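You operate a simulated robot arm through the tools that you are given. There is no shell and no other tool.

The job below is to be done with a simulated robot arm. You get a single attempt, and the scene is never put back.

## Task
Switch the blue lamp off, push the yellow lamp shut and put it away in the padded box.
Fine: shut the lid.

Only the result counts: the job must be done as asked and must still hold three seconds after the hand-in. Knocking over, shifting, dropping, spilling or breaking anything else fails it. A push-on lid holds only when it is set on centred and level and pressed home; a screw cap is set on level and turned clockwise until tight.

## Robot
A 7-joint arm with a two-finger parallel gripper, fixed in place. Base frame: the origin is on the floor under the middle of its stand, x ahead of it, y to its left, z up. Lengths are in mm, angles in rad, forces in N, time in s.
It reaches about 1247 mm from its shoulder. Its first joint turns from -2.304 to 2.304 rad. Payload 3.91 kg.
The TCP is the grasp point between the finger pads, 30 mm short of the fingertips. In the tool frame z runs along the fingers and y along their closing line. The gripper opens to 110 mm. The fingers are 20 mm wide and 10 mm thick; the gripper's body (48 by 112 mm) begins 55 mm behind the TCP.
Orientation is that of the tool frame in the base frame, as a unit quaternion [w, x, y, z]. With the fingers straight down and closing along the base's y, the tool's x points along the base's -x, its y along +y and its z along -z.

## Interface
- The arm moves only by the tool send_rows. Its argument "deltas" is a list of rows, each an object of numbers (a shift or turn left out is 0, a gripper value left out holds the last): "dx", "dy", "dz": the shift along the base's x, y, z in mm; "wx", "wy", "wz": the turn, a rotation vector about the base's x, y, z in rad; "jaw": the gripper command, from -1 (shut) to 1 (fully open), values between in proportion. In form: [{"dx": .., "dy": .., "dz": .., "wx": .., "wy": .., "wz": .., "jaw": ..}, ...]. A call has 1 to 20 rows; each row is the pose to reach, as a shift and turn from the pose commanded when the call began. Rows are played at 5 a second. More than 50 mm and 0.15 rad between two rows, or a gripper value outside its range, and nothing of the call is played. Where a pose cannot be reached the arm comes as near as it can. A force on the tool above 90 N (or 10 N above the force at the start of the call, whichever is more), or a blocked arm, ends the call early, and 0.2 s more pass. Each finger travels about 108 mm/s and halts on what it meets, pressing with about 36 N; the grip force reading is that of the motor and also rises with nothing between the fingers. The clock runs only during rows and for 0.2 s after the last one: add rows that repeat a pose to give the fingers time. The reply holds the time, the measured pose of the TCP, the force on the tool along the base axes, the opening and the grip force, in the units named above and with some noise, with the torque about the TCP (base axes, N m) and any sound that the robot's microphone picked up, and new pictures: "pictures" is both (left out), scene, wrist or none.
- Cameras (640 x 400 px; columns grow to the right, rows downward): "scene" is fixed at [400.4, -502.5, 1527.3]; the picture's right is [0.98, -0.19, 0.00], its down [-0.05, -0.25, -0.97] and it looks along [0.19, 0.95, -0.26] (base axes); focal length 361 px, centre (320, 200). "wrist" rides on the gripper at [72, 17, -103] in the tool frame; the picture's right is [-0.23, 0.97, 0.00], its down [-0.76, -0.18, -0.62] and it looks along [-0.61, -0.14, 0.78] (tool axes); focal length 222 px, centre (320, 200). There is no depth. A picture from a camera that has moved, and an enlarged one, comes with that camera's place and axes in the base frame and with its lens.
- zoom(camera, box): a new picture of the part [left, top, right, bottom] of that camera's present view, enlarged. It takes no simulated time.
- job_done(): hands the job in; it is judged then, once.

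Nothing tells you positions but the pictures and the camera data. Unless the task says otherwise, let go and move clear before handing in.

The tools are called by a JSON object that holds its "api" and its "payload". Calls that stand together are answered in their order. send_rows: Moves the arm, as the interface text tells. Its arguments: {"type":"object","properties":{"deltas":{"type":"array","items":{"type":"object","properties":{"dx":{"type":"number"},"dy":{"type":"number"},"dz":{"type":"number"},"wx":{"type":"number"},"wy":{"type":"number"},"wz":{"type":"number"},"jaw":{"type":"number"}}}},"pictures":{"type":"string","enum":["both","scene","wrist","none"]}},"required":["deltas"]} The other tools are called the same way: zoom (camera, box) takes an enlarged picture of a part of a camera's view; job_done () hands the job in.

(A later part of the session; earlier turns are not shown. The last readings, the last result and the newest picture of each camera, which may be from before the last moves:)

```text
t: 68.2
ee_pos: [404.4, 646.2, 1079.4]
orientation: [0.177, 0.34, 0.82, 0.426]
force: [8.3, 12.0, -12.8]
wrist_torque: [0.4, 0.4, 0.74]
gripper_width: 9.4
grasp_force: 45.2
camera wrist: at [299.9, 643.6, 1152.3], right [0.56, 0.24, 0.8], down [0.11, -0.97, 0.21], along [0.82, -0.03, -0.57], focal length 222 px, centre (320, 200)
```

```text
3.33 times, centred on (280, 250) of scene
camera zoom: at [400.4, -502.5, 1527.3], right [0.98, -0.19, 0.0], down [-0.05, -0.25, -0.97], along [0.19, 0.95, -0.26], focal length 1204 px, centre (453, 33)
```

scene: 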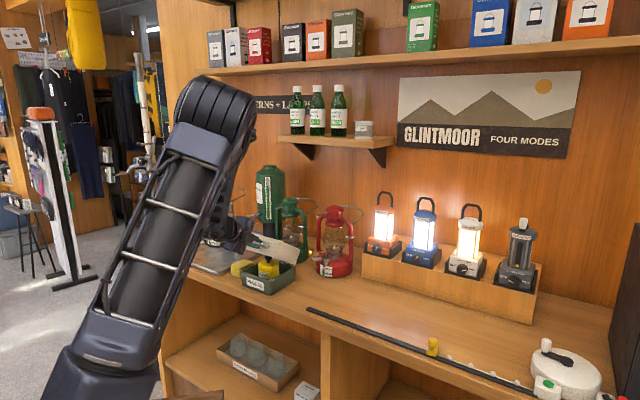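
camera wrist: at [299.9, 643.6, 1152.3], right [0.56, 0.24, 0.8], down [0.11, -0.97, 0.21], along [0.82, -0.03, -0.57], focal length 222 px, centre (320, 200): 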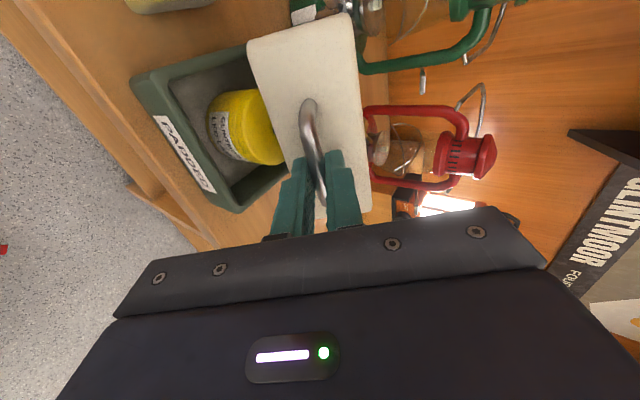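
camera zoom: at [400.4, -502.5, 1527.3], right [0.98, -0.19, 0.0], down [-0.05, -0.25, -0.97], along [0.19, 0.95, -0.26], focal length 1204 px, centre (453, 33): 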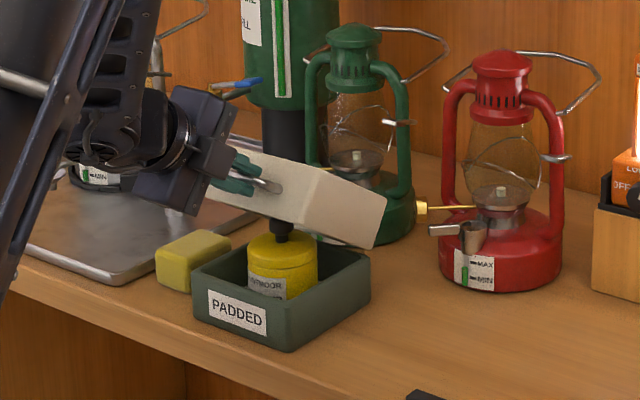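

{"api": "send_rows", "payload": {"deltas": [{"dx": -5.8, "dy": -5.8, "dz": -11.4, "wx": 0.0566, "wy": -0.0566}, {"dx": -11.0, "dy": -11.0, "dz": -23.4, "wx": 0.1131, "wy": -0.1131}, {"dx": -16.1, "dy": -16.1, "dz": -35.4, "wx": 0.1697, "wy": -0.1697}, {"dx": -20.5, "dy": -20.5, "dz": -48, "wx": 0.2263, "wy": -0.2263}, {"dx": -24.1, "dy": -24.1, "dz": -61, "wx": 0.2828, "wy": -0.2828}, {"dx": -24.1, "dy": -24.1, "dz": -61, "wx": 0.2828, "wy": -0.2828}], "pictures": "both"}}

{"api": "zoom", "payload": {"camera": "scene", "box": [220, 210, 320, 310]}}

```text
t: 69.6
ee_pos: [379.2, 621.7, 1021.2]
orientation: [0.241, 0.297, 0.718, 0.581]
force: [-5.2, -23.0, 7.3]
wrist_torque: [0.02, -0.08, -0.19]
gripper_width: 9.2
grasp_force: 45.2
camera wrist: at [258.4, 602.8, 1058.0], right [0.3, -0.02, 0.95], down [0.08, -1.0, -0.04], along [0.95, 0.09, -0.3], focal length 222 px, centre (320, 200)
```

scene: 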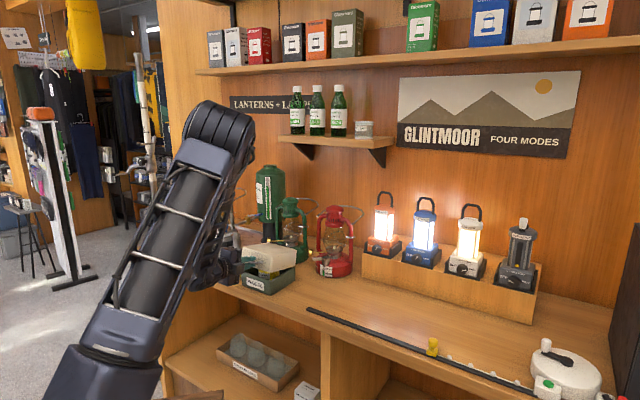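
wrist: 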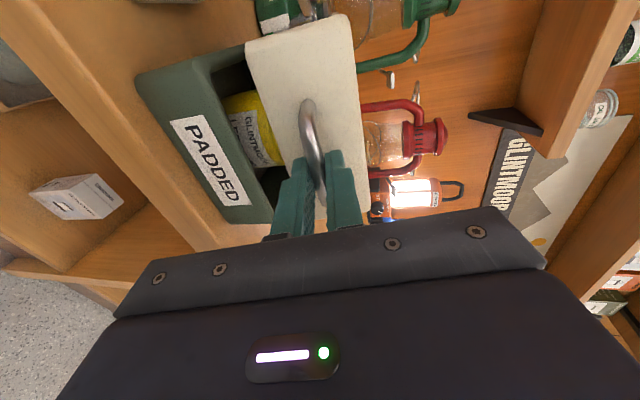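

```text
4.00 times, centred on (270, 260) of scene
camera zoom: at [400.4, -502.5, 1527.3], right [0.98, -0.19, 0.0], down [-0.05, -0.25, -0.97], along [0.19, 0.95, -0.26], focal length 1446 px, centre (520, -40)
```

zoom: 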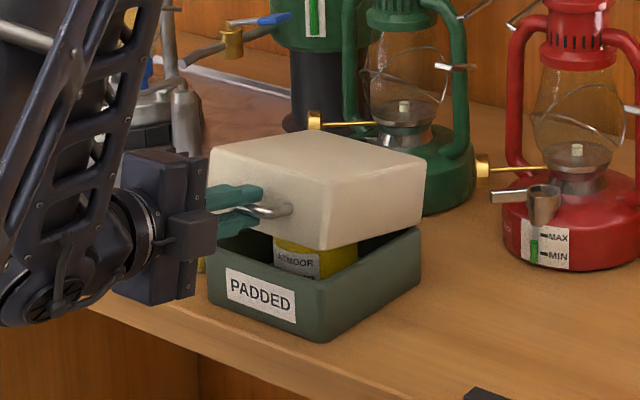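

{"api": "send_rows", "payload": {"deltas": [{"dx": -2.7, "dy": -2.7, "dz": -8.3, "wx": 0.0354, "wy": -0.0354}, {"dx": -4.7, "dy": -4.7, "dz": -16.8, "wx": 0.0707, "wy": -0.0707}, {"dx": -6.2, "dy": -6.2, "dz": -25.4, "wx": 0.1061, "wy": -0.1061}, {"dx": -6.2, "dy": -6.2, "dz": -25.4, "wx": 0.1061, "wy": -0.1061}], "pictures": "both"}}

{"api": "zoom", "payload": {"camera": "scene", "box": [220, 210, 320, 310]}}

```text
t: 70.6
ee_pos: [373.8, 616.9, 994.8]
orientation: [0.263, 0.279, 0.673, 0.633]
force: [5.6, 13.3, -2.2]
wrist_torque: [0.03, 0.07, 0.18]
gripper_width: 9.2
grasp_force: 44.6
camera wrist: at [249.7, 594.1, 1016.7], right [0.2, -0.12, 0.97], down [0.09, -0.99, -0.14], along [0.97, 0.12, -0.19], focal length 222 px, centre (320, 200)
```

scene: 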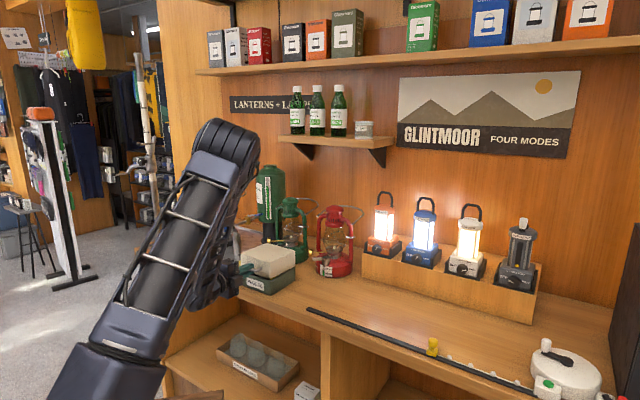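
wrist: 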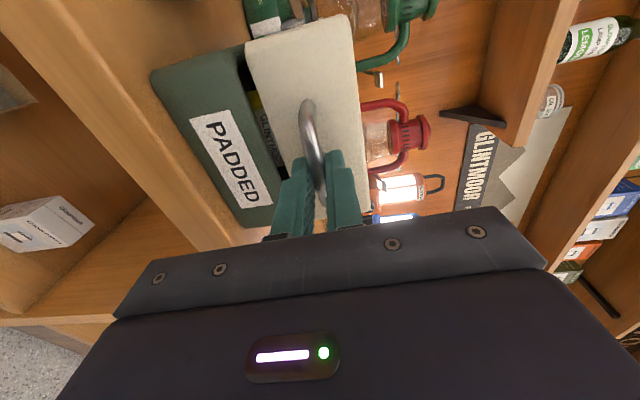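

```text
4.00 times, centred on (270, 260) of scene
camera zoom: at [400.4, -502.5, 1527.3], right [0.98, -0.19, 0.0], down [-0.05, -0.25, -0.97], along [0.19, 0.95, -0.26], focal length 1446 px, centre (520, -40)
```

zoom: 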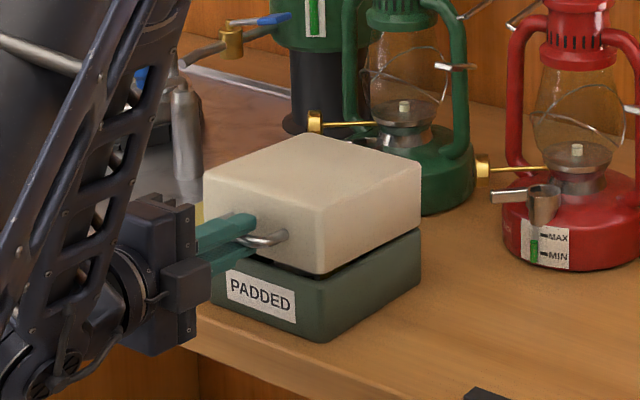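

Nearly shut (3.5° left). Lowering the last part and checking for resistance.

{"api": "send_rows", "payload": {"deltas": [{"dx": -0.3, "dy": -0.3, "dz": -4, "wx": 0.0145, "wy": -0.0145}, {"dx": -0.5, "dy": -0.5, "dz": -8, "wx": 0.029, "wy": -0.029}, {"dx": -0.7, "dy": -0.7, "dz": -10.5, "wx": 0.0435, "wy": -0.0435}, {"dx": -0.7, "dy": -0.7, "dz": -10.5, "wx": 0.0435, "wy": -0.0435}], "pictures": "both"}}

{"api": "zoom", "payload": {"camera": "scene", "box": [236, 240, 300, 300]}}

{"api": "zoom", "payload": {"camera": "wrist", "box": [130, 20, 380, 240]}}

```text
t: 71.6
ee_pos: [371.8, 614.7, 984.0]
orientation: [0.27, 0.27, 0.654, 0.653]
force: [-3.0, 0.6, 3.3]
wrist_torque: [0.06, -0.04, 0.31]
gripper_width: 9.3
grasp_force: 44.9
camera wrist: at [247.6, 591.8, 1000.5], right [0.16, -0.16, 0.97], down [0.1, -0.98, -0.18], along [0.98, 0.12, -0.14], focal length 222 px, centre (320, 200)
```

scene: 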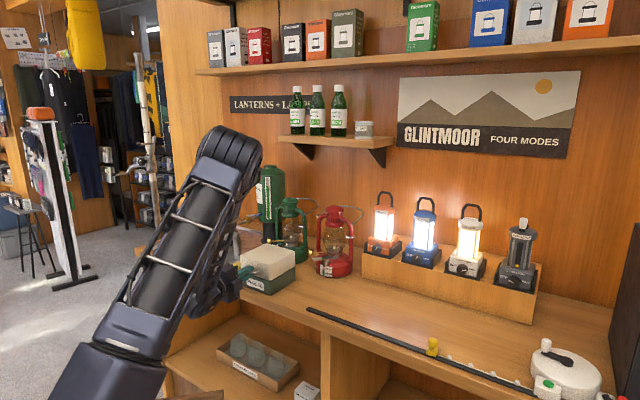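
wrist: 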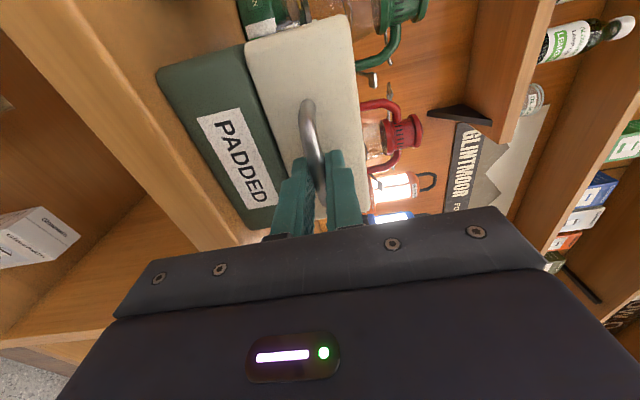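

```text
6.67 times, centred on (268, 270) of scene
camera zoom: at [400.4, -502.5, 1527.3], right [0.98, -0.19, 0.0], down [-0.05, -0.25, -0.97], along [0.19, 0.95, -0.26], focal length 2409 px, centre (667, -267)
```

zoom: 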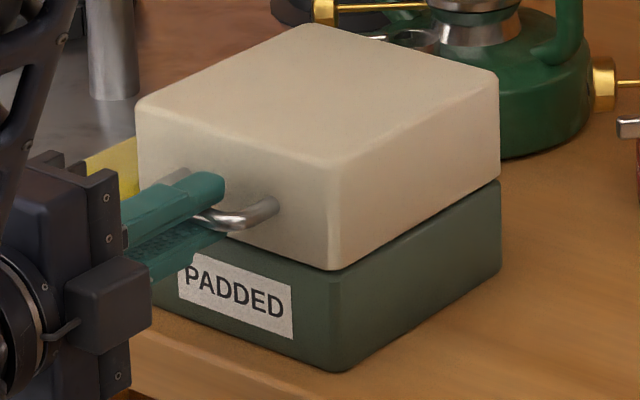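

```text
1.82 times, centred on (255, 130) of wrist
camera zoom: at [247.6, 591.8, 1000.5], right [0.16, -0.16, 0.97], down [0.1, -0.98, -0.18], along [0.98, 0.12, -0.14], focal length 404 px, centre (438, 327)
```

zoom: 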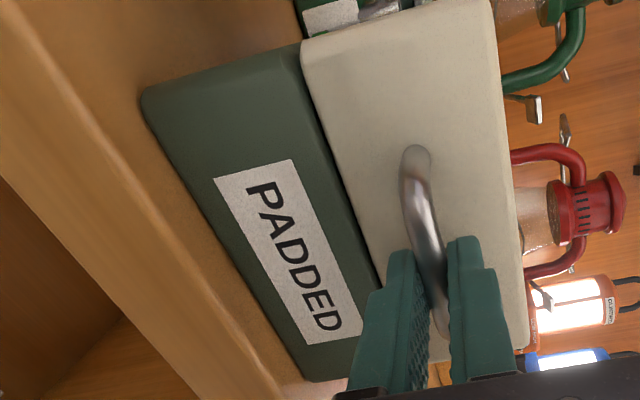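

The lid looks fully shut, seam closed all round, and the box is exactly where it began. I'll press down lightly to be sure, then release the bar.

{"api": "send_rows", "payload": {"deltas": [{"dz": -1}, {"dz": -2}, {"dz": -2}], "pictures": "none"}}

```text
t: 72.4
ee_pos: [372.9, 615.3, 984.3]
orientation: [0.27, 0.27, 0.653, 0.654]
force: [-2.4, 12.6, 25.0]
wrist_torque: [0.28, -0.29, 0.05]
gripper_width: 9.3
grasp_force: 44.6
```

Bottomed out at the same height as when first gripped. Releasing and backing straight away.

{"api": "send_rows", "payload": {"deltas": [{"dz": 2, "jaw": -0.8}, {"dz": 2, "jaw": -0.5}, {"dz": 2, "jaw": -0.4}, {"dz": 2, "jaw": -0.4}, {"dx": -15, "dy": -15, "dz": 2, "jaw": -0.4}, {"dx": -35, "dy": -35, "dz": 2, "jaw": -0.4}, {"dx": -65, "dy": -65, "dz": 2, "jaw": -0.4}, {"dx": -65, "dy": -65, "dz": 2, "jaw": -0.4}], "pictures": "both"}}

{"api": "zoom", "payload": {"camera": "scene", "box": [236, 240, 300, 300]}}

```text
t: 74.2
ee_pos: [309.7, 548.8, 985.3]
orientation: [0.27, 0.27, 0.654, 0.653]
force: [0.2, 0.2, -0.3]
wrist_torque: [-0.01, 0.04, 0.03]
gripper_width: 33.0
grasp_force: 0.0
camera wrist: at [183.5, 524.4, 1000.4], right [0.16, -0.16, 0.97], down [0.1, -0.98, -0.18], along [0.98, 0.12, -0.14], focal length 222 px, centre (320, 200)
```

scene: 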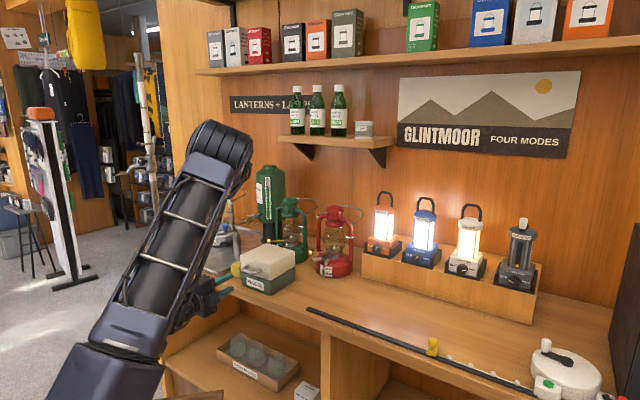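
wrist: 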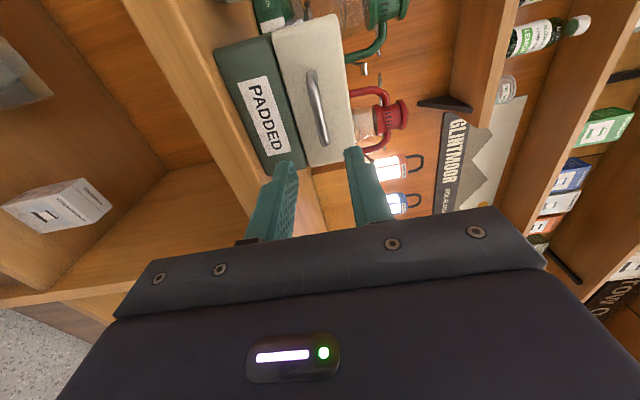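

```text
6.67 times, centred on (268, 270) of scene
camera zoom: at [400.4, -502.5, 1527.3], right [0.98, -0.19, 0.0], down [-0.05, -0.25, -0.97], along [0.19, 0.95, -0.26], focal length 2409 px, centre (667, -267)
```

zoom: 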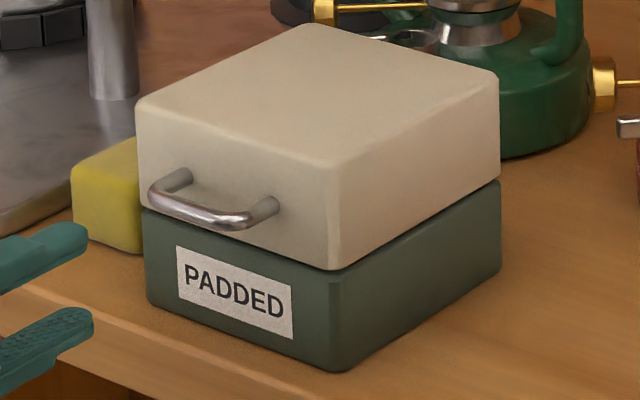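

The lid is shut and the box unmoved. Now for the blue lamp: I'll travel along the front of the bench, keeping the gripper level, toward the lamp row.

{"api": "send_rows", "payload": {"deltas": [{"dx": 15, "dy": -15, "dz": 25}, {"dx": 45, "dy": -45, "dz": 50}, {"dx": 78, "dy": -78, "dz": 70}, {"dx": 111, "dy": -111, "dz": 85}, {"dx": 144, "dy": -144, "dz": 90}, {"dx": 177, "dy": -177, "dz": 90}, {"dx": 210, "dy": -210, "dz": 90}, {"dx": 243, "dy": -243, "dz": 90}, {"dx": 262, "dy": -262, "dz": 90}, {"dx": 262, "dy": -262, "dz": 90}], "pictures": "both"}}

```text
refused: row 3 steps farther than a row can; nothing moved
```

{"api": "send_rows", "payload": {"deltas": [{"dx": 15, "dy": -15, "dz": 25}, {"dx": 42, "dy": -42, "dz": 50}, {"dx": 72, "dy": -72, "dz": 70}, {"dx": 103, "dy": -103, "dz": 85}, {"dx": 135, "dy": -135, "dz": 90}, {"dx": 168, "dy": -168, "dz": 90}, {"dx": 201, "dy": -201, "dz": 90}, {"dx": 234, "dy": -234, "dz": 90}, {"dx": 262, "dy": -262, "dz": 90}, {"dx": 262, "dy": -262, "dz": 90}], "pictures": "both"}}

```text
t: 76.4
ee_pos: [591.0, 297.3, 1078.9]
orientation: [0.271, 0.271, 0.654, 0.653]
force: [0.7, -0.2, -0.9]
wrist_torque: [0.0, 0.02, 0.02]
gripper_width: 32.8
grasp_force: 0.1
out of reach, approached as far as the arm can: row 6, 7, 8, 9, 10
camera wrist: at [465.7, 275.1, 1094.6], right [0.16, -0.16, 0.97], down [0.1, -0.98, -0.18], along [0.98, 0.12, -0.14], focal length 222 px, centre (320, 200)
```

scene: 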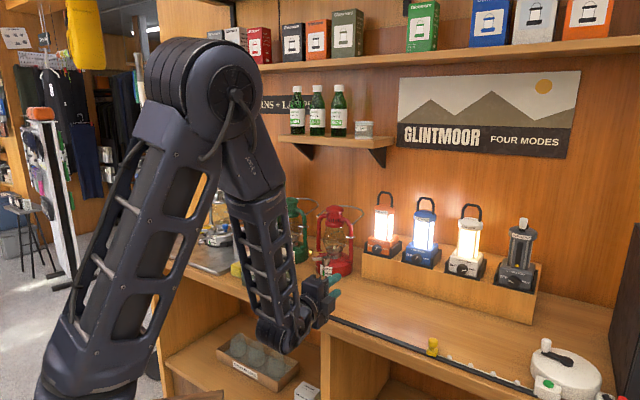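
wrist: 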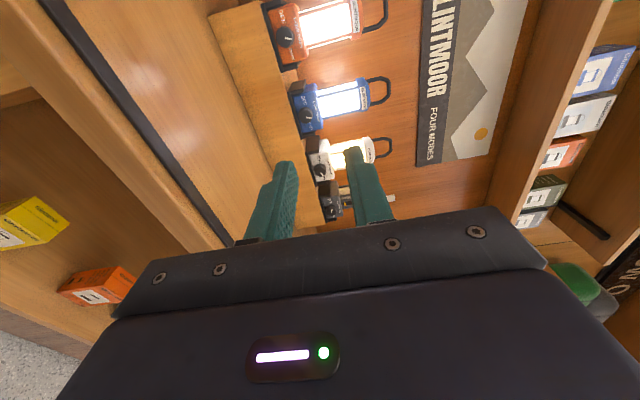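

{"api": "zoom", "payload": {"camera": "wrist", "box": [250, 0, 410, 150]}}

{"api": "zoom", "payload": {"camera": "scene", "box": [395, 220, 455, 275]}}

```text
2.67 times, centred on (330, 75) of wrist
camera zoom: at [465.7, 275.1, 1094.6], right [0.16, -0.16, 0.97], down [0.1, -0.98, -0.18], along [0.98, 0.12, -0.14], focal length 592 px, centre (293, 533)
```

zoom: 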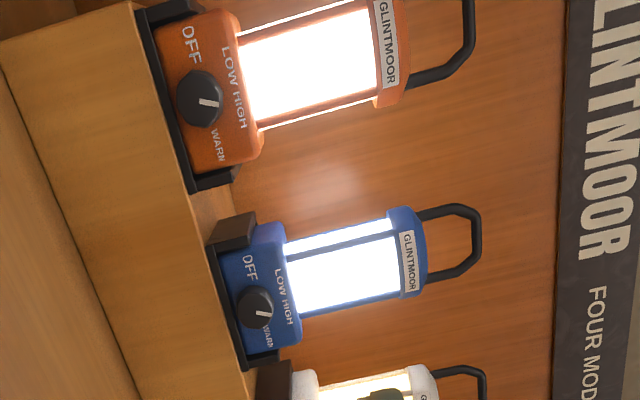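

```text
7.27 times, centred on (425, 248) of scene
camera zoom: at [400.4, -502.5, 1527.3], right [0.98, -0.19, 0.0], down [-0.05, -0.25, -0.97], along [0.19, 0.95, -0.26], focal length 2628 px, centre (-444, -146)
```

zoom: 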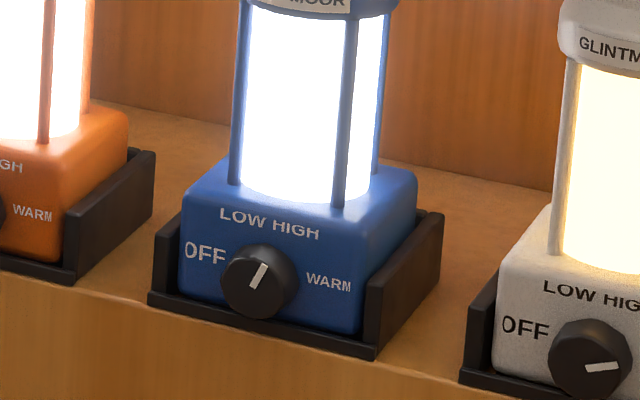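

The blue knob triangulates to about (927, 519, 1030); its pointer is at HIGH, so it must turn counter‑clockwise to OFF. I'll move closer in front of it and roll the gripper for a good view and grip range.

{"api": "send_rows", "payload": {"deltas": [{"dx": 33.5, "dy": 17.3, "dz": -7, "wx": -0.0705, "wy": -0.0705, "jaw": -0.1}, {"dx": 67, "dy": 34.6, "dz": -14, "wx": -0.141, "wy": -0.141, "jaw": 0.1}, {"dx": 100.5, "dy": 52, "dz": -21, "wx": -0.2115, "wy": -0.2115, "jaw": 0.1}, {"dx": 134, "dy": 69.3, "dz": -28, "wx": -0.282, "wy": -0.282, "jaw": 0.1}, {"dx": 167.8, "dy": 86.6, "dz": -35, "wx": -0.3525, "wy": -0.3525, "jaw": 0.1}, {"dx": 201, "dy": 104, "dz": -42, "wx": -0.423, "wy": -0.423, "jaw": 0.1}, {"dx": 234.9, "dy": 121.3, "dz": -48.9, "wx": -0.4936, "wy": -0.4936, "jaw": 0.1}, {"dx": 234.9, "dy": 121.3, "dz": -48.9, "wx": -0.4936, "wy": -0.4936, "jaw": 0.1}, {"dx": 234.9, "dy": 121.3, "dz": -48.9, "wx": -0.4936, "wy": -0.4936, "jaw": 0.1}], "pictures": "both"}}

```text
t: 78.4
ee_pos: [823.6, 423.6, 1030.4]
orientation: [0.478, 0.03, 0.707, 0.521]
force: [0.6, -0.2, 0.5]
wrist_torque: [-0.03, 0.03, -0.01]
gripper_width: 60.6
grasp_force: 0.0
camera wrist: at [703.4, 396.2, 995.6], right [-0.32, 0.32, 0.89], down [0.05, -0.93, 0.36], along [0.95, 0.16, 0.28], focal length 222 px, centre (320, 200)
```

scene: 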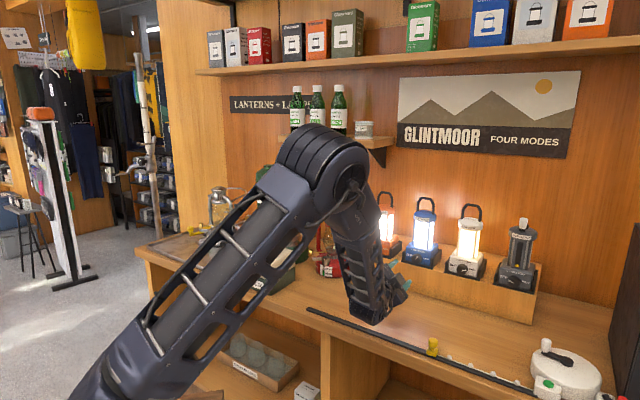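
wrist: 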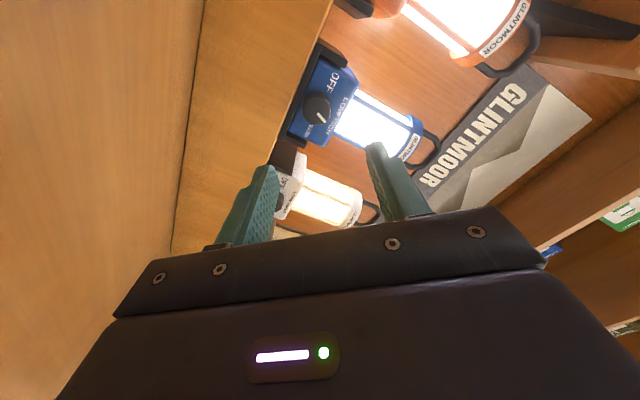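

{"api": "zoom", "payload": {"camera": "wrist", "box": [260, 30, 400, 160]}}

{"api": "zoom", "payload": {"camera": "scene", "box": [370, 225, 450, 290]}}

```text
3.08 times, centred on (330, 95) of wrist
camera zoom: at [703.4, 396.2, 995.6], right [-0.32, 0.32, 0.89], down [0.05, -0.93, 0.36], along [0.95, 0.16, 0.28], focal length 684 px, centre (289, 523)
```

zoom: 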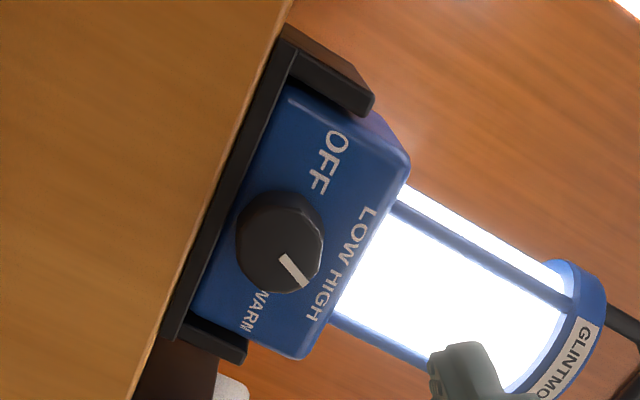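

```text
6.15 times, centred on (410, 258) of scene
camera zoom: at [400.4, -502.5, 1527.3], right [0.98, -0.19, 0.0], down [-0.05, -0.25, -0.97], along [0.19, 0.95, -0.26], focal length 2224 px, centre (-234, -154)
```

zoom: 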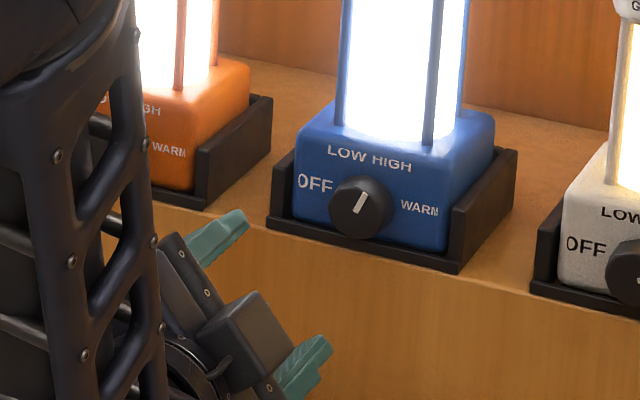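

The knob lies almost on the tool axis, pointing at HIGH (≈+22°), with OFF about 90° counter‑clockwise. I'll approach to just short of the knob and check the alignment.

{"api": "send_rows", "payload": {"deltas": [{"dx": 24, "dy": 24, "dz": -0.5}, {"dx": 48, "dy": 47, "dz": -1}, {"dx": 64, "dy": 63, "dz": -1}, {"dx": 71, "dy": 70, "dz": -1}, {"dx": 71, "dy": 70, "dz": -1}, {"dx": 71, "dy": 70, "dz": -1}], "pictures": "both"}}

{"api": "zoom", "payload": {"camera": "wrist", "box": [240, 80, 400, 210]}}

{"api": "zoom", "payload": {"camera": "scene", "box": [370, 225, 450, 290]}}

```text
t: 79.8
ee_pos: [893.9, 493.8, 1026.2]
orientation: [0.478, 0.03, 0.707, 0.52]
force: [0.1, -0.1, 0.2]
wrist_torque: [0.0, 0.03, 0.0]
gripper_width: 60.6
grasp_force: 0.1
camera wrist: at [773.6, 466.4, 991.6], right [-0.32, 0.32, 0.89], down [0.05, -0.93, 0.35], along [0.95, 0.16, 0.28], focal length 222 px, centre (320, 200)
```

scene: 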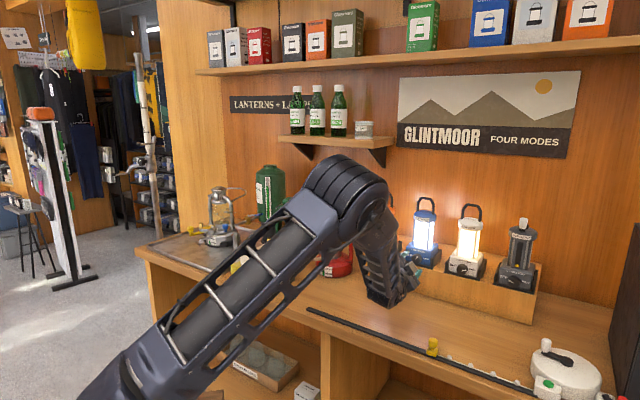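
wrist: 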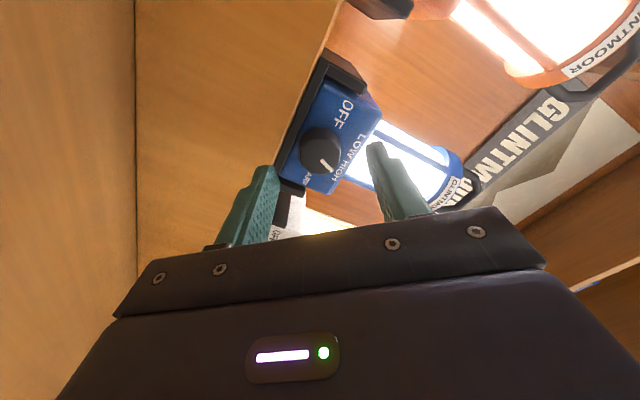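

```text
3.08 times, centred on (320, 145) of wrist
camera zoom: at [773.6, 466.4, 991.6], right [-0.32, 0.32, 0.89], down [0.05, -0.93, 0.35], along [0.95, 0.16, 0.28], focal length 684 px, centre (320, 369)
```

zoom: 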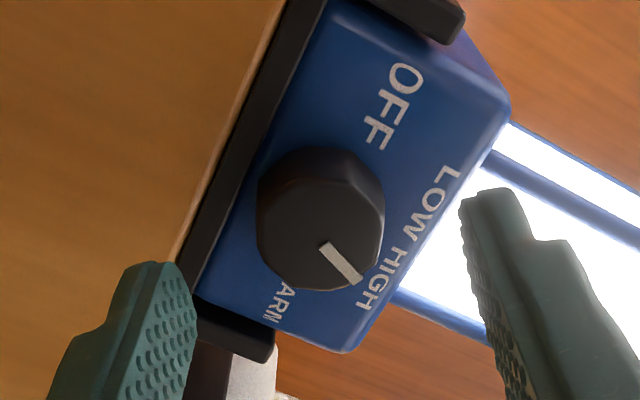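

```text
6.15 times, centred on (410, 258) of scene
camera zoom: at [400.4, -502.5, 1527.3], right [0.98, -0.19, 0.0], down [-0.05, -0.25, -0.97], along [0.19, 0.95, -0.26], focal length 2224 px, centre (-234, -154)
```

zoom: 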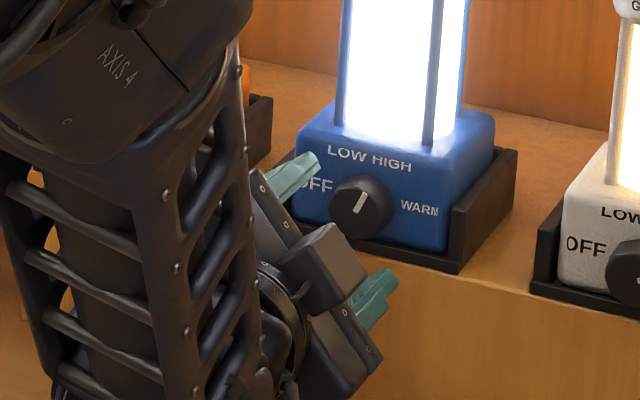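

Refining: the knob axis is at about e_t≈287.5 mm, z≈1028.5, with its face near 1028 mm out. I'll shift to centre on it and move in so the tips start to overlap the knob.

{"api": "send_rows", "payload": {"deltas": [{"dx": 3.2, "dy": -3.2, "dz": 2.3}, {"dx": 8.2, "dy": 1.8, "dz": 2.3}, {"dx": 14.2, "dy": 7.8, "dz": 2.3}, {"dx": 19.2, "dy": 12.8, "dz": 2.3}, {"dx": 19.2, "dy": 12.8, "dz": 2.3}, {"dx": 19.2, "dy": 12.8, "dz": 2.3}], "pictures": "both"}}

{"api": "zoom", "payload": {"camera": "wrist", "box": [230, 80, 410, 220]}}

{"api": "zoom", "payload": {"camera": "scene", "box": [390, 225, 450, 280]}}

```text
t: 81.2
ee_pos: [913.2, 506.0, 1029.5]
orientation: [0.478, 0.03, 0.707, 0.52]
force: [0.3, -0.1, -0.2]
wrist_torque: [0.02, 0.03, 0.03]
gripper_width: 60.3
grasp_force: 0.0
camera wrist: at [792.4, 479.9, 994.4], right [-0.32, 0.32, 0.89], down [0.05, -0.93, 0.35], along [0.95, 0.16, 0.28], focal length 222 px, centre (320, 200)
```

scene: 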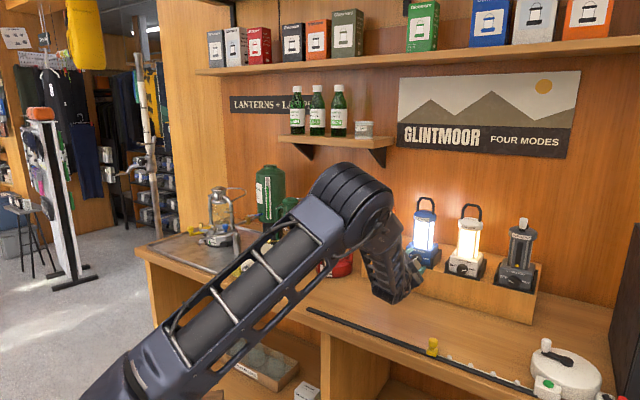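
wrist: 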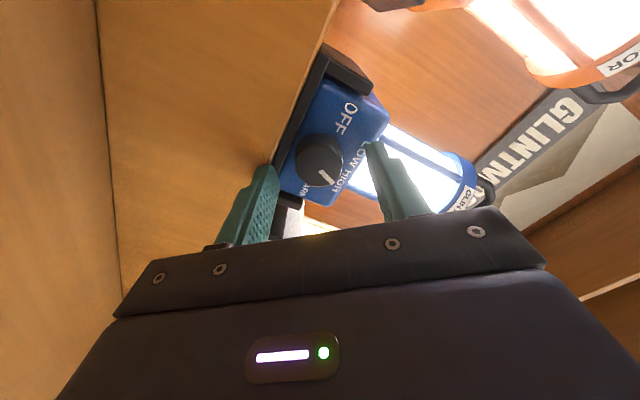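

```text
2.86 times, centred on (320, 150) of wrist
camera zoom: at [792.4, 479.9, 994.4], right [-0.32, 0.32, 0.89], down [0.05, -0.93, 0.35], along [0.95, 0.16, 0.28], focal length 635 px, centre (320, 343)
```

zoom: 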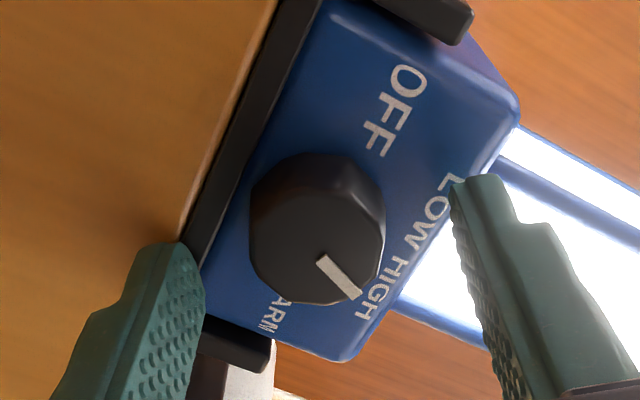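

```text
7.27 times, centred on (420, 252) of scene
camera zoom: at [400.4, -502.5, 1527.3], right [0.98, -0.19, 0.0], down [-0.05, -0.25, -0.97], along [0.19, 0.95, -0.26], focal length 2628 px, centre (-407, -182)
```

zoom: 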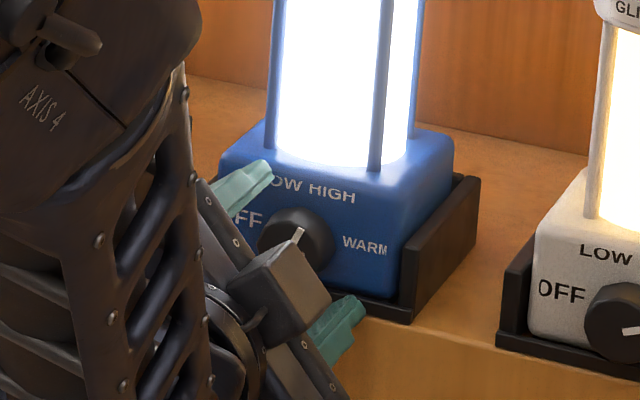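

The tips are getting close to the tray lip at this roll. I'll back off a little, roll closer to horizontal closing, and turn the knob in two 45° grips instead.

{"api": "send_rows", "payload": {"deltas": [{"dx": -9, "dy": -10, "dz": -0.5}, {"dx": -9, "dy": -10, "dz": -0.5, "wx": -0.085, "wy": -0.085, "jaw": 0.0}, {"dx": -9, "dy": -10, "dz": -0.5, "wx": -0.17, "wy": -0.17, "jaw": -0.1}, {"dx": -9, "dy": -10, "dz": -0.5, "wx": -0.255, "wy": -0.255, "jaw": -0.15}, {"dx": -9, "dy": -10, "dz": -0.5, "wx": -0.34, "wy": -0.34, "jaw": -0.15}, {"dx": -9, "dy": -10, "dz": -0.5, "wx": -0.34, "wy": -0.34, "jaw": -0.15}], "pictures": "both"}}

{"api": "zoom", "payload": {"camera": "wrist", "box": [230, 80, 410, 220]}}

{"api": "zoom", "payload": {"camera": "scene", "box": [390, 225, 450, 280]}}

```text
t: 82.6
ee_pos: [906.1, 496.9, 1028.2]
orientation: [0.589, -0.139, 0.693, 0.392]
force: [0.1, 0.4, 0.0]
wrist_torque: [0.03, -0.02, 0.0]
gripper_width: 47.3
grasp_force: 0.1
camera wrist: at [800.0, 452.8, 966.5], right [-0.58, 0.58, 0.58], down [-0.12, -0.76, 0.64], along [0.81, 0.3, 0.51], focal length 222 px, centre (320, 200)
```

scene: 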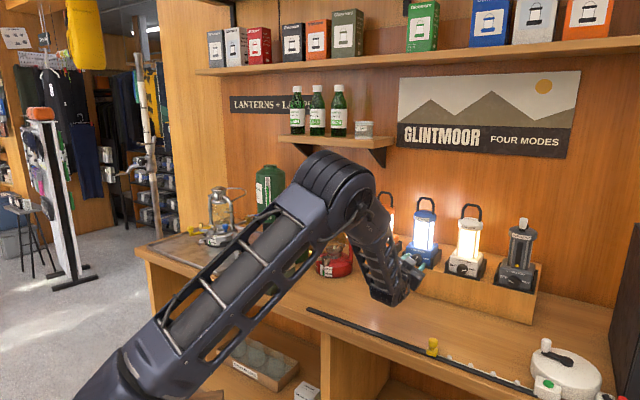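
wrist: 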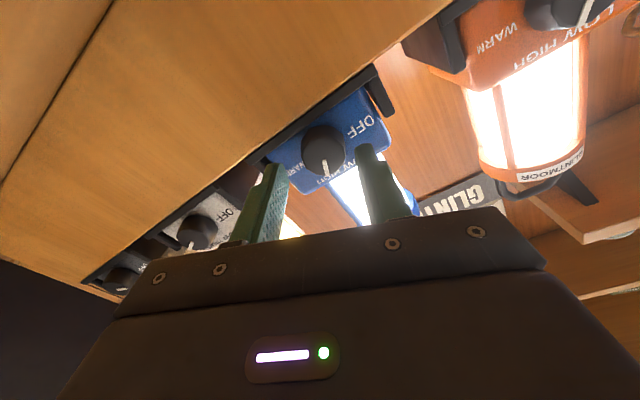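

```text
2.86 times, centred on (320, 150) of wrist
camera zoom: at [800.0, 452.8, 966.5], right [-0.58, 0.58, 0.58], down [-0.12, -0.76, 0.64], along [0.81, 0.3, 0.51], focal length 635 px, centre (320, 343)
```

zoom: 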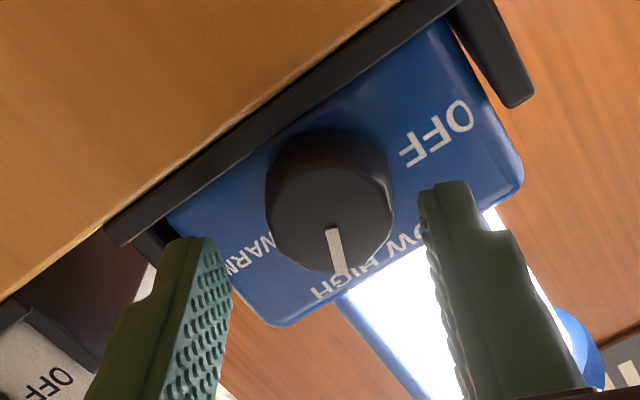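

```text
7.27 times, centred on (420, 252) of scene
camera zoom: at [400.4, -502.5, 1527.3], right [0.98, -0.19, 0.0], down [-0.05, -0.25, -0.97], along [0.19, 0.95, -0.26], focal length 2628 px, centre (-407, -182)
```

zoom: 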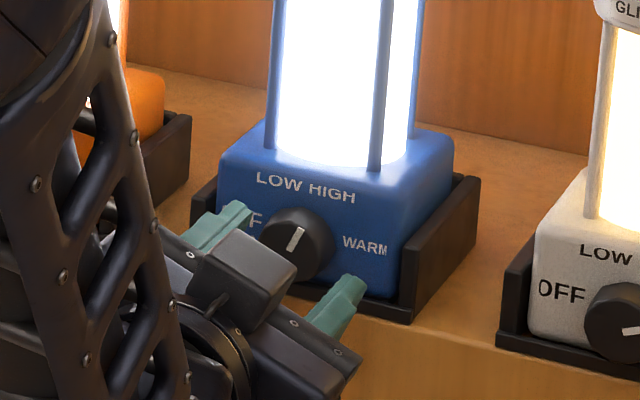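

The knob axis refines to e_t≈287.6, z≈1029.2. I'll roll a touch more toward horizontal, narrow the jaws to about 42 mm and slide in over the knob in small steps.

{"api": "send_rows", "payload": {"deltas": [{"dx": -1.2, "dy": 1.2, "dz": 1.2, "wx": -0.0555, "wy": -0.0555, "jaw": -0.24}, {"dx": 2.8, "dy": 5.2, "dz": 1.2, "wx": -0.0555, "wy": -0.0555, "jaw": -0.24}, {"dx": 5.8, "dy": 8.2, "dz": 1.2, "wx": -0.0555, "wy": -0.0555, "jaw": -0.24}, {"dx": 8.8, "dy": 11.2, "dz": 1.2, "wx": -0.0555, "wy": -0.0555, "jaw": -0.24}, {"dx": 10.1, "dy": 12.5, "dz": 1.2, "wx": -0.0555, "wy": -0.0555, "jaw": -0.24}, {"dx": 10.1, "dy": 12.5, "dz": 1.2, "wx": -0.0555, "wy": -0.0555, "jaw": -0.24}], "pictures": "both"}}

{"api": "zoom", "payload": {"camera": "wrist", "box": [230, 80, 410, 220]}}

{"api": "zoom", "payload": {"camera": "scene", "box": [390, 225, 450, 280]}}

```text
t: 84.0
ee_pos: [912.7, 509.6, 1029.1]
orientation: [0.604, -0.165, 0.688, 0.368]
force: [0.7, -0.2, 0.2]
wrist_torque: [0.01, 0.0, 0.04]
gripper_width: 41.5
grasp_force: 0.1
camera wrist: at [813.3, 463.0, 964.4], right [-0.61, 0.61, 0.52], down [-0.16, -0.73, 0.67], along [0.78, 0.33, 0.53], focal length 222 px, centre (320, 200)
```

scene: 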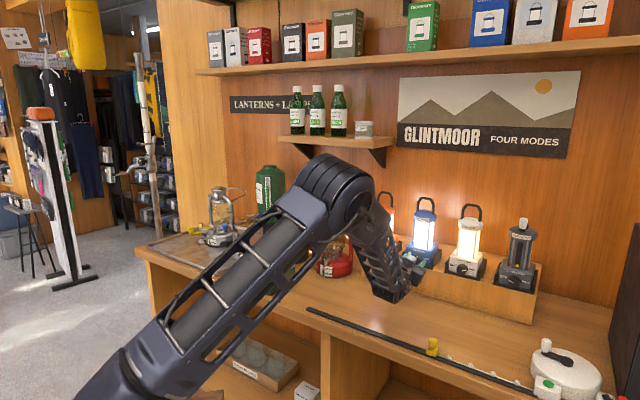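
wrist: 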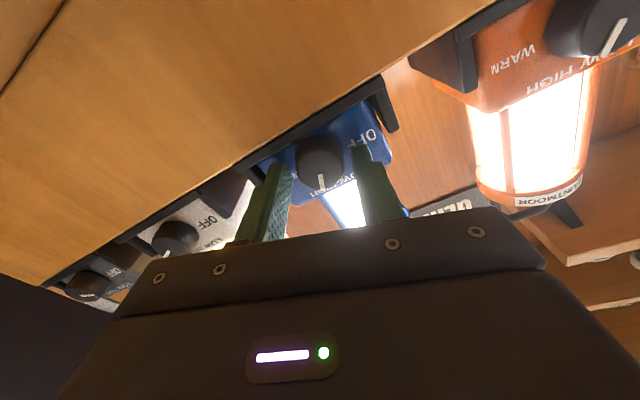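

```text
2.86 times, centred on (320, 150) of wrist
camera zoom: at [813.3, 463.0, 964.4], right [-0.61, 0.61, 0.52], down [-0.16, -0.73, 0.67], along [0.78, 0.33, 0.53], focal length 635 px, centre (320, 343)
```

zoom: 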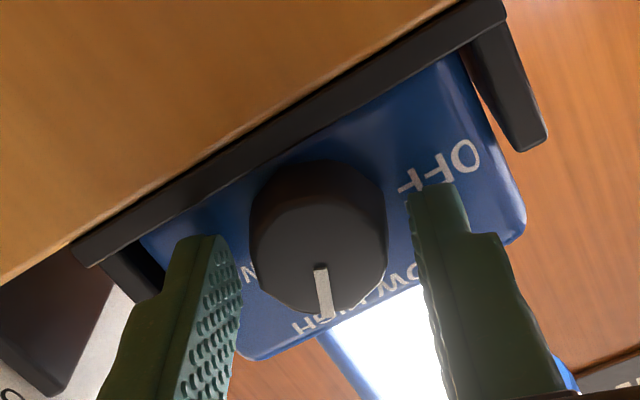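

```text
7.27 times, centred on (420, 252) of scene
camera zoom: at [400.4, -502.5, 1527.3], right [0.98, -0.19, 0.0], down [-0.05, -0.25, -0.97], along [0.19, 0.95, -0.26], focal length 2628 px, centre (-407, -182)
```

zoom: 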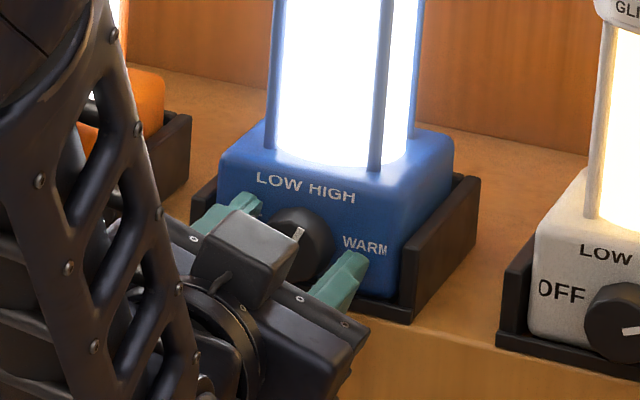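

The knob sits well between the fingers. A small nudge to centre and 3.5 mm deeper, then close on it.

{"api": "send_rows", "payload": {"deltas": [{"dx": 1.1, "dy": -1.1, "dz": 1.0}, {"dx": 3.6, "dy": 1.4, "dz": 1.0}, {"dx": 3.6, "dy": 1.4, "dz": 1.0}, {"dx": 3.6, "dy": 1.4, "dz": 1.0, "jaw": -0.3}, {"dx": 3.6, "dy": 1.4, "dz": 1.0, "jaw": -0.38}, {"dx": 3.6, "dy": 1.4, "dz": 1.0, "jaw": -0.5}, {"dx": 3.6, "dy": 1.4, "dz": 1.0, "jaw": -0.6}, {"dx": 3.6, "dy": 1.4, "dz": 1.0, "jaw": -0.6}], "pictures": "both"}}

{"api": "zoom", "payload": {"camera": "wrist", "box": [230, 80, 410, 220]}}

{"api": "zoom", "payload": {"camera": "scene", "box": [390, 225, 450, 280]}}

```text
t: 85.8
ee_pos: [918.6, 511.2, 1031.0]
orientation: [0.603, -0.165, 0.688, 0.369]
force: [-2.1, 4.6, 4.0]
wrist_torque: [0.05, -0.06, 0.18]
gripper_width: 31.8
grasp_force: 35.6
camera wrist: at [817.2, 464.9, 966.6], right [-0.61, 0.61, 0.52], down [-0.16, -0.73, 0.67], along [0.78, 0.33, 0.53], focal length 222 px, centre (320, 200)
```

scene: 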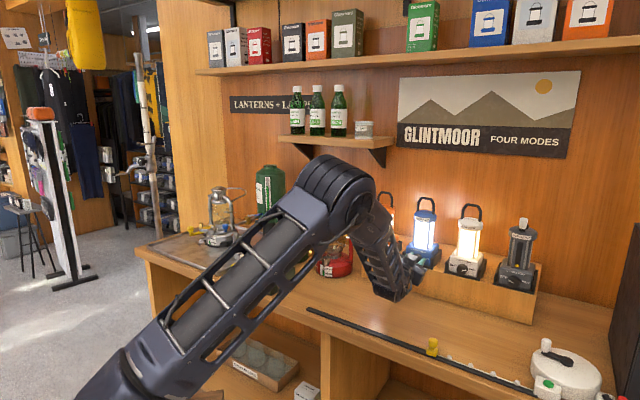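
wrist: 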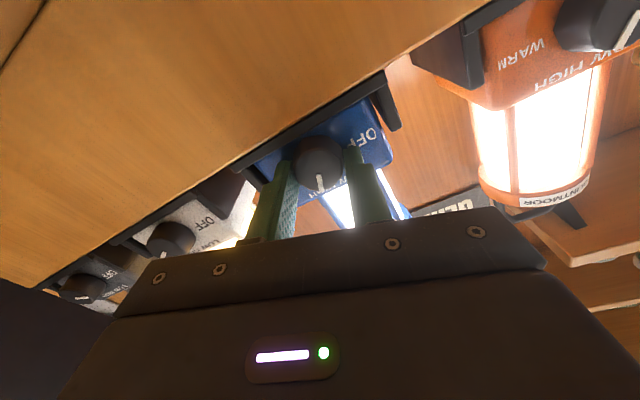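

```text
2.86 times, centred on (320, 150) of wrist
camera zoom: at [817.2, 464.9, 966.6], right [-0.61, 0.61, 0.52], down [-0.16, -0.73, 0.67], along [0.78, 0.33, 0.53], focal length 635 px, centre (320, 343)
```

zoom: 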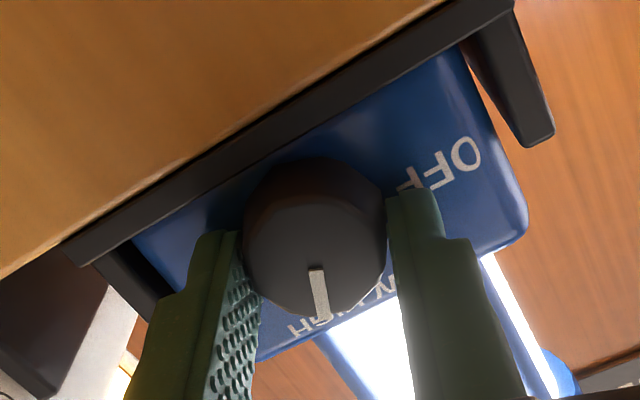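

```text
7.27 times, centred on (420, 252) of scene
camera zoom: at [400.4, -502.5, 1527.3], right [0.98, -0.19, 0.0], down [-0.05, -0.25, -0.97], along [0.19, 0.95, -0.26], focal length 2628 px, centre (-407, -182)
```

zoom: 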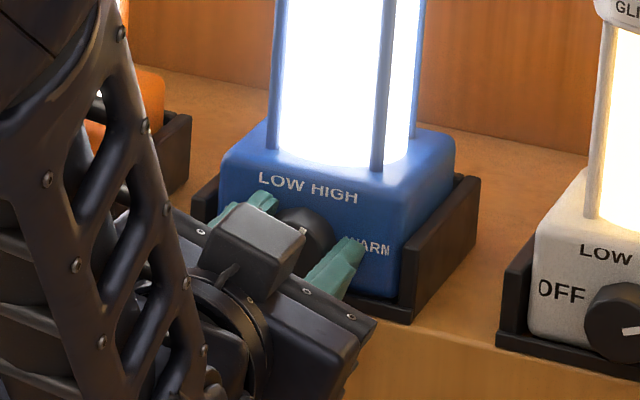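

Gripped at 31.8 mm. Turning counter‑clockwise 36°.

{"api": "send_rows", "payload": {"deltas": [{"wx": -0.055, "wy": -0.055}, {"wx": -0.11, "wy": -0.11}, {"wx": -0.165, "wy": -0.165}, {"wx": -0.22, "wy": -0.22}, {"wx": -0.275, "wy": -0.275}, {"wx": -0.33, "wy": -0.33}, {"wx": -0.385, "wy": -0.385}, {"wx": -0.444, "wy": -0.444}, {"wx": -0.444, "wy": -0.444}], "pictures": "both"}}

{"api": "zoom", "payload": {"camera": "wrist", "box": [230, 80, 410, 220]}}

{"api": "zoom", "payload": {"camera": "scene", "box": [390, 225, 450, 280]}}

```text
t: 87.8
ee_pos: [916.1, 511.9, 1029.8]
orientation: [0.688, -0.37, 0.603, 0.164]
force: [-18.9, 19.0, 9.6]
wrist_torque: [0.43, -0.36, 0.8]
gripper_width: 31.7
grasp_force: 35.6
camera wrist: at [847.4, 433.4, 955.1], right [-0.71, 0.7, -0.09], down [-0.49, -0.39, 0.78], along [0.51, 0.59, 0.62], focal length 222 px, centre (320, 200)
```

scene: 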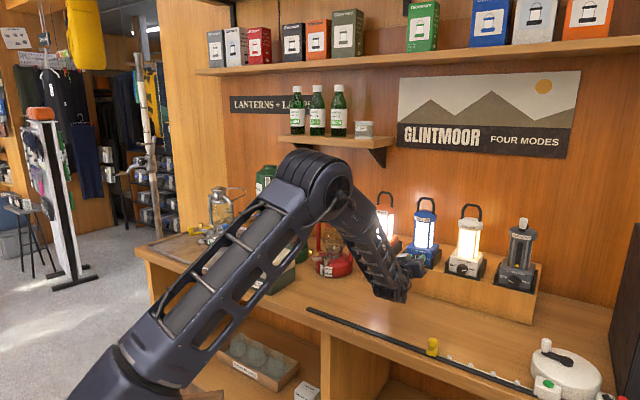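
wrist: 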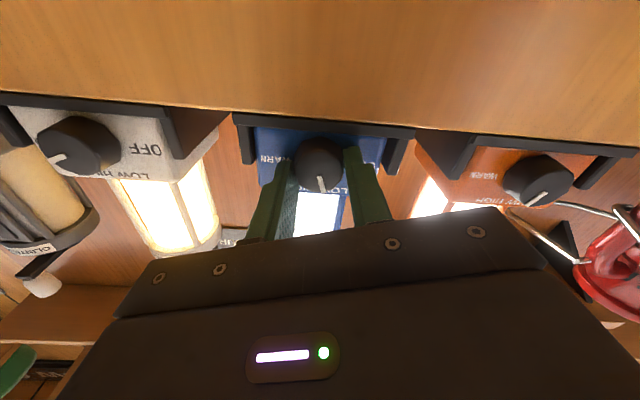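

```text
2.86 times, centred on (320, 150) of wrist
camera zoom: at [847.4, 433.4, 955.1], right [-0.71, 0.7, -0.09], down [-0.49, -0.39, 0.78], along [0.51, 0.59, 0.62], focal length 635 px, centre (320, 343)
```

zoom: 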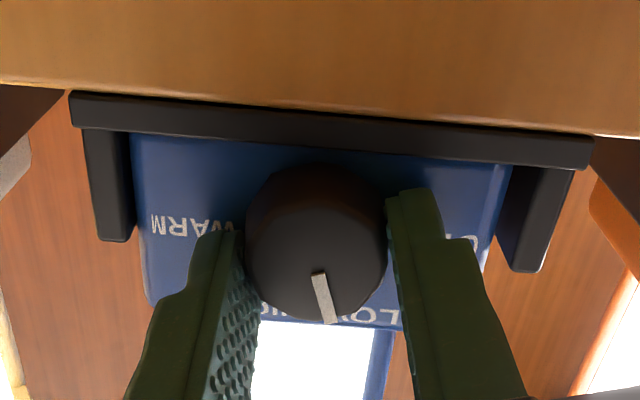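

```text
7.27 times, centred on (420, 252) of scene
camera zoom: at [400.4, -502.5, 1527.3], right [0.98, -0.19, 0.0], down [-0.05, -0.25, -0.97], along [0.19, 0.95, -0.26], focal length 2628 px, centre (-407, -182)
```

zoom: 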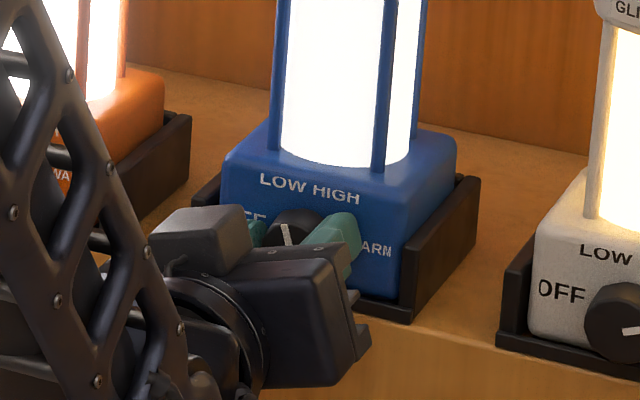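

The knob turns with the grip (now near LOW), but the lamp nudged about 1.5 mm sideways. I'll ease it back, then release and regrip for the next stage.

{"api": "send_rows", "payload": {"deltas": [{"dx": -0.6, "dy": 0.6, "dz": 0.3}, {"dx": -1.2, "dy": 1.2, "dz": 0.5}, {"dx": -1.2, "dy": 1.2, "dz": 0.5}], "pictures": "none"}}

{"api": "zoom", "payload": {"camera": "scene", "box": [390, 225, 450, 280]}}

```text
t: 88.6
ee_pos: [916.4, 512.8, 1029.6]
orientation: [0.687, -0.37, 0.603, 0.164]
force: [-22.6, 12.8, 0.0]
wrist_torque: [-0.15, 0.29, 0.41]
gripper_width: 31.9
grasp_force: 35.7
```

```text
7.27 times, centred on (420, 252) of scene
camera zoom: at [400.4, -502.5, 1527.3], right [0.98, -0.19, 0.0], down [-0.05, -0.25, -0.97], along [0.19, 0.95, -0.26], focal length 2628 px, centre (-407, -182)
```

zoom: 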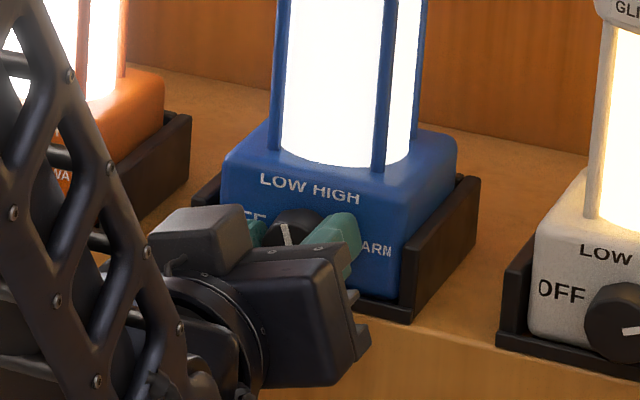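

{"api": "send_rows", "payload": {"deltas": [{"dx": -0.7, "dy": 0.7}, {"dx": -0.7, "dy": 0.7}, {"dx": -0.7, "dy": 0.7}], "pictures": "none"}}

```text
t: 89.4
ee_pos: [917.5, 513.1, 1031.0]
orientation: [0.688, -0.368, 0.604, 0.164]
force: [-14.6, 8.3, -2.7]
wrist_torque: [-0.3, 0.4, 0.23]
gripper_width: 31.5
grasp_force: 35.8
```

{"api": "send_rows", "payload": {"deltas": [{"dx": -0.7, "dy": 0.7}, {"dx": -1.4, "dy": 1.4}, {"dx": -1.8, "dy": 1.8}, {"dx": -1.8, "dy": 1.8}], "pictures": "none"}}

{"api": "zoom", "payload": {"camera": "scene", "box": [390, 225, 450, 280]}}

```text
t: 90.4
ee_pos: [916.1, 513.8, 1030.3]
orientation: [0.688, -0.369, 0.603, 0.163]
force: [0.6, 0.0, -0.5]
wrist_torque: [-0.31, 0.29, 0.0]
gripper_width: 31.7
grasp_force: 35.8
```

```text
7.27 times, centred on (420, 252) of scene
camera zoom: at [400.4, -502.5, 1527.3], right [0.98, -0.19, 0.0], down [-0.05, -0.25, -0.97], along [0.19, 0.95, -0.26], focal length 2628 px, centre (-407, -182)
```

zoom: 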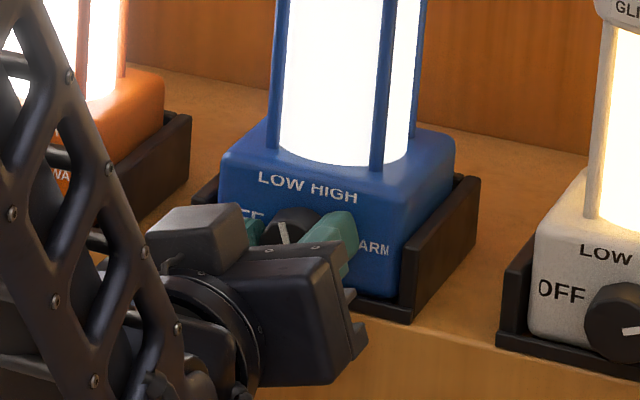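

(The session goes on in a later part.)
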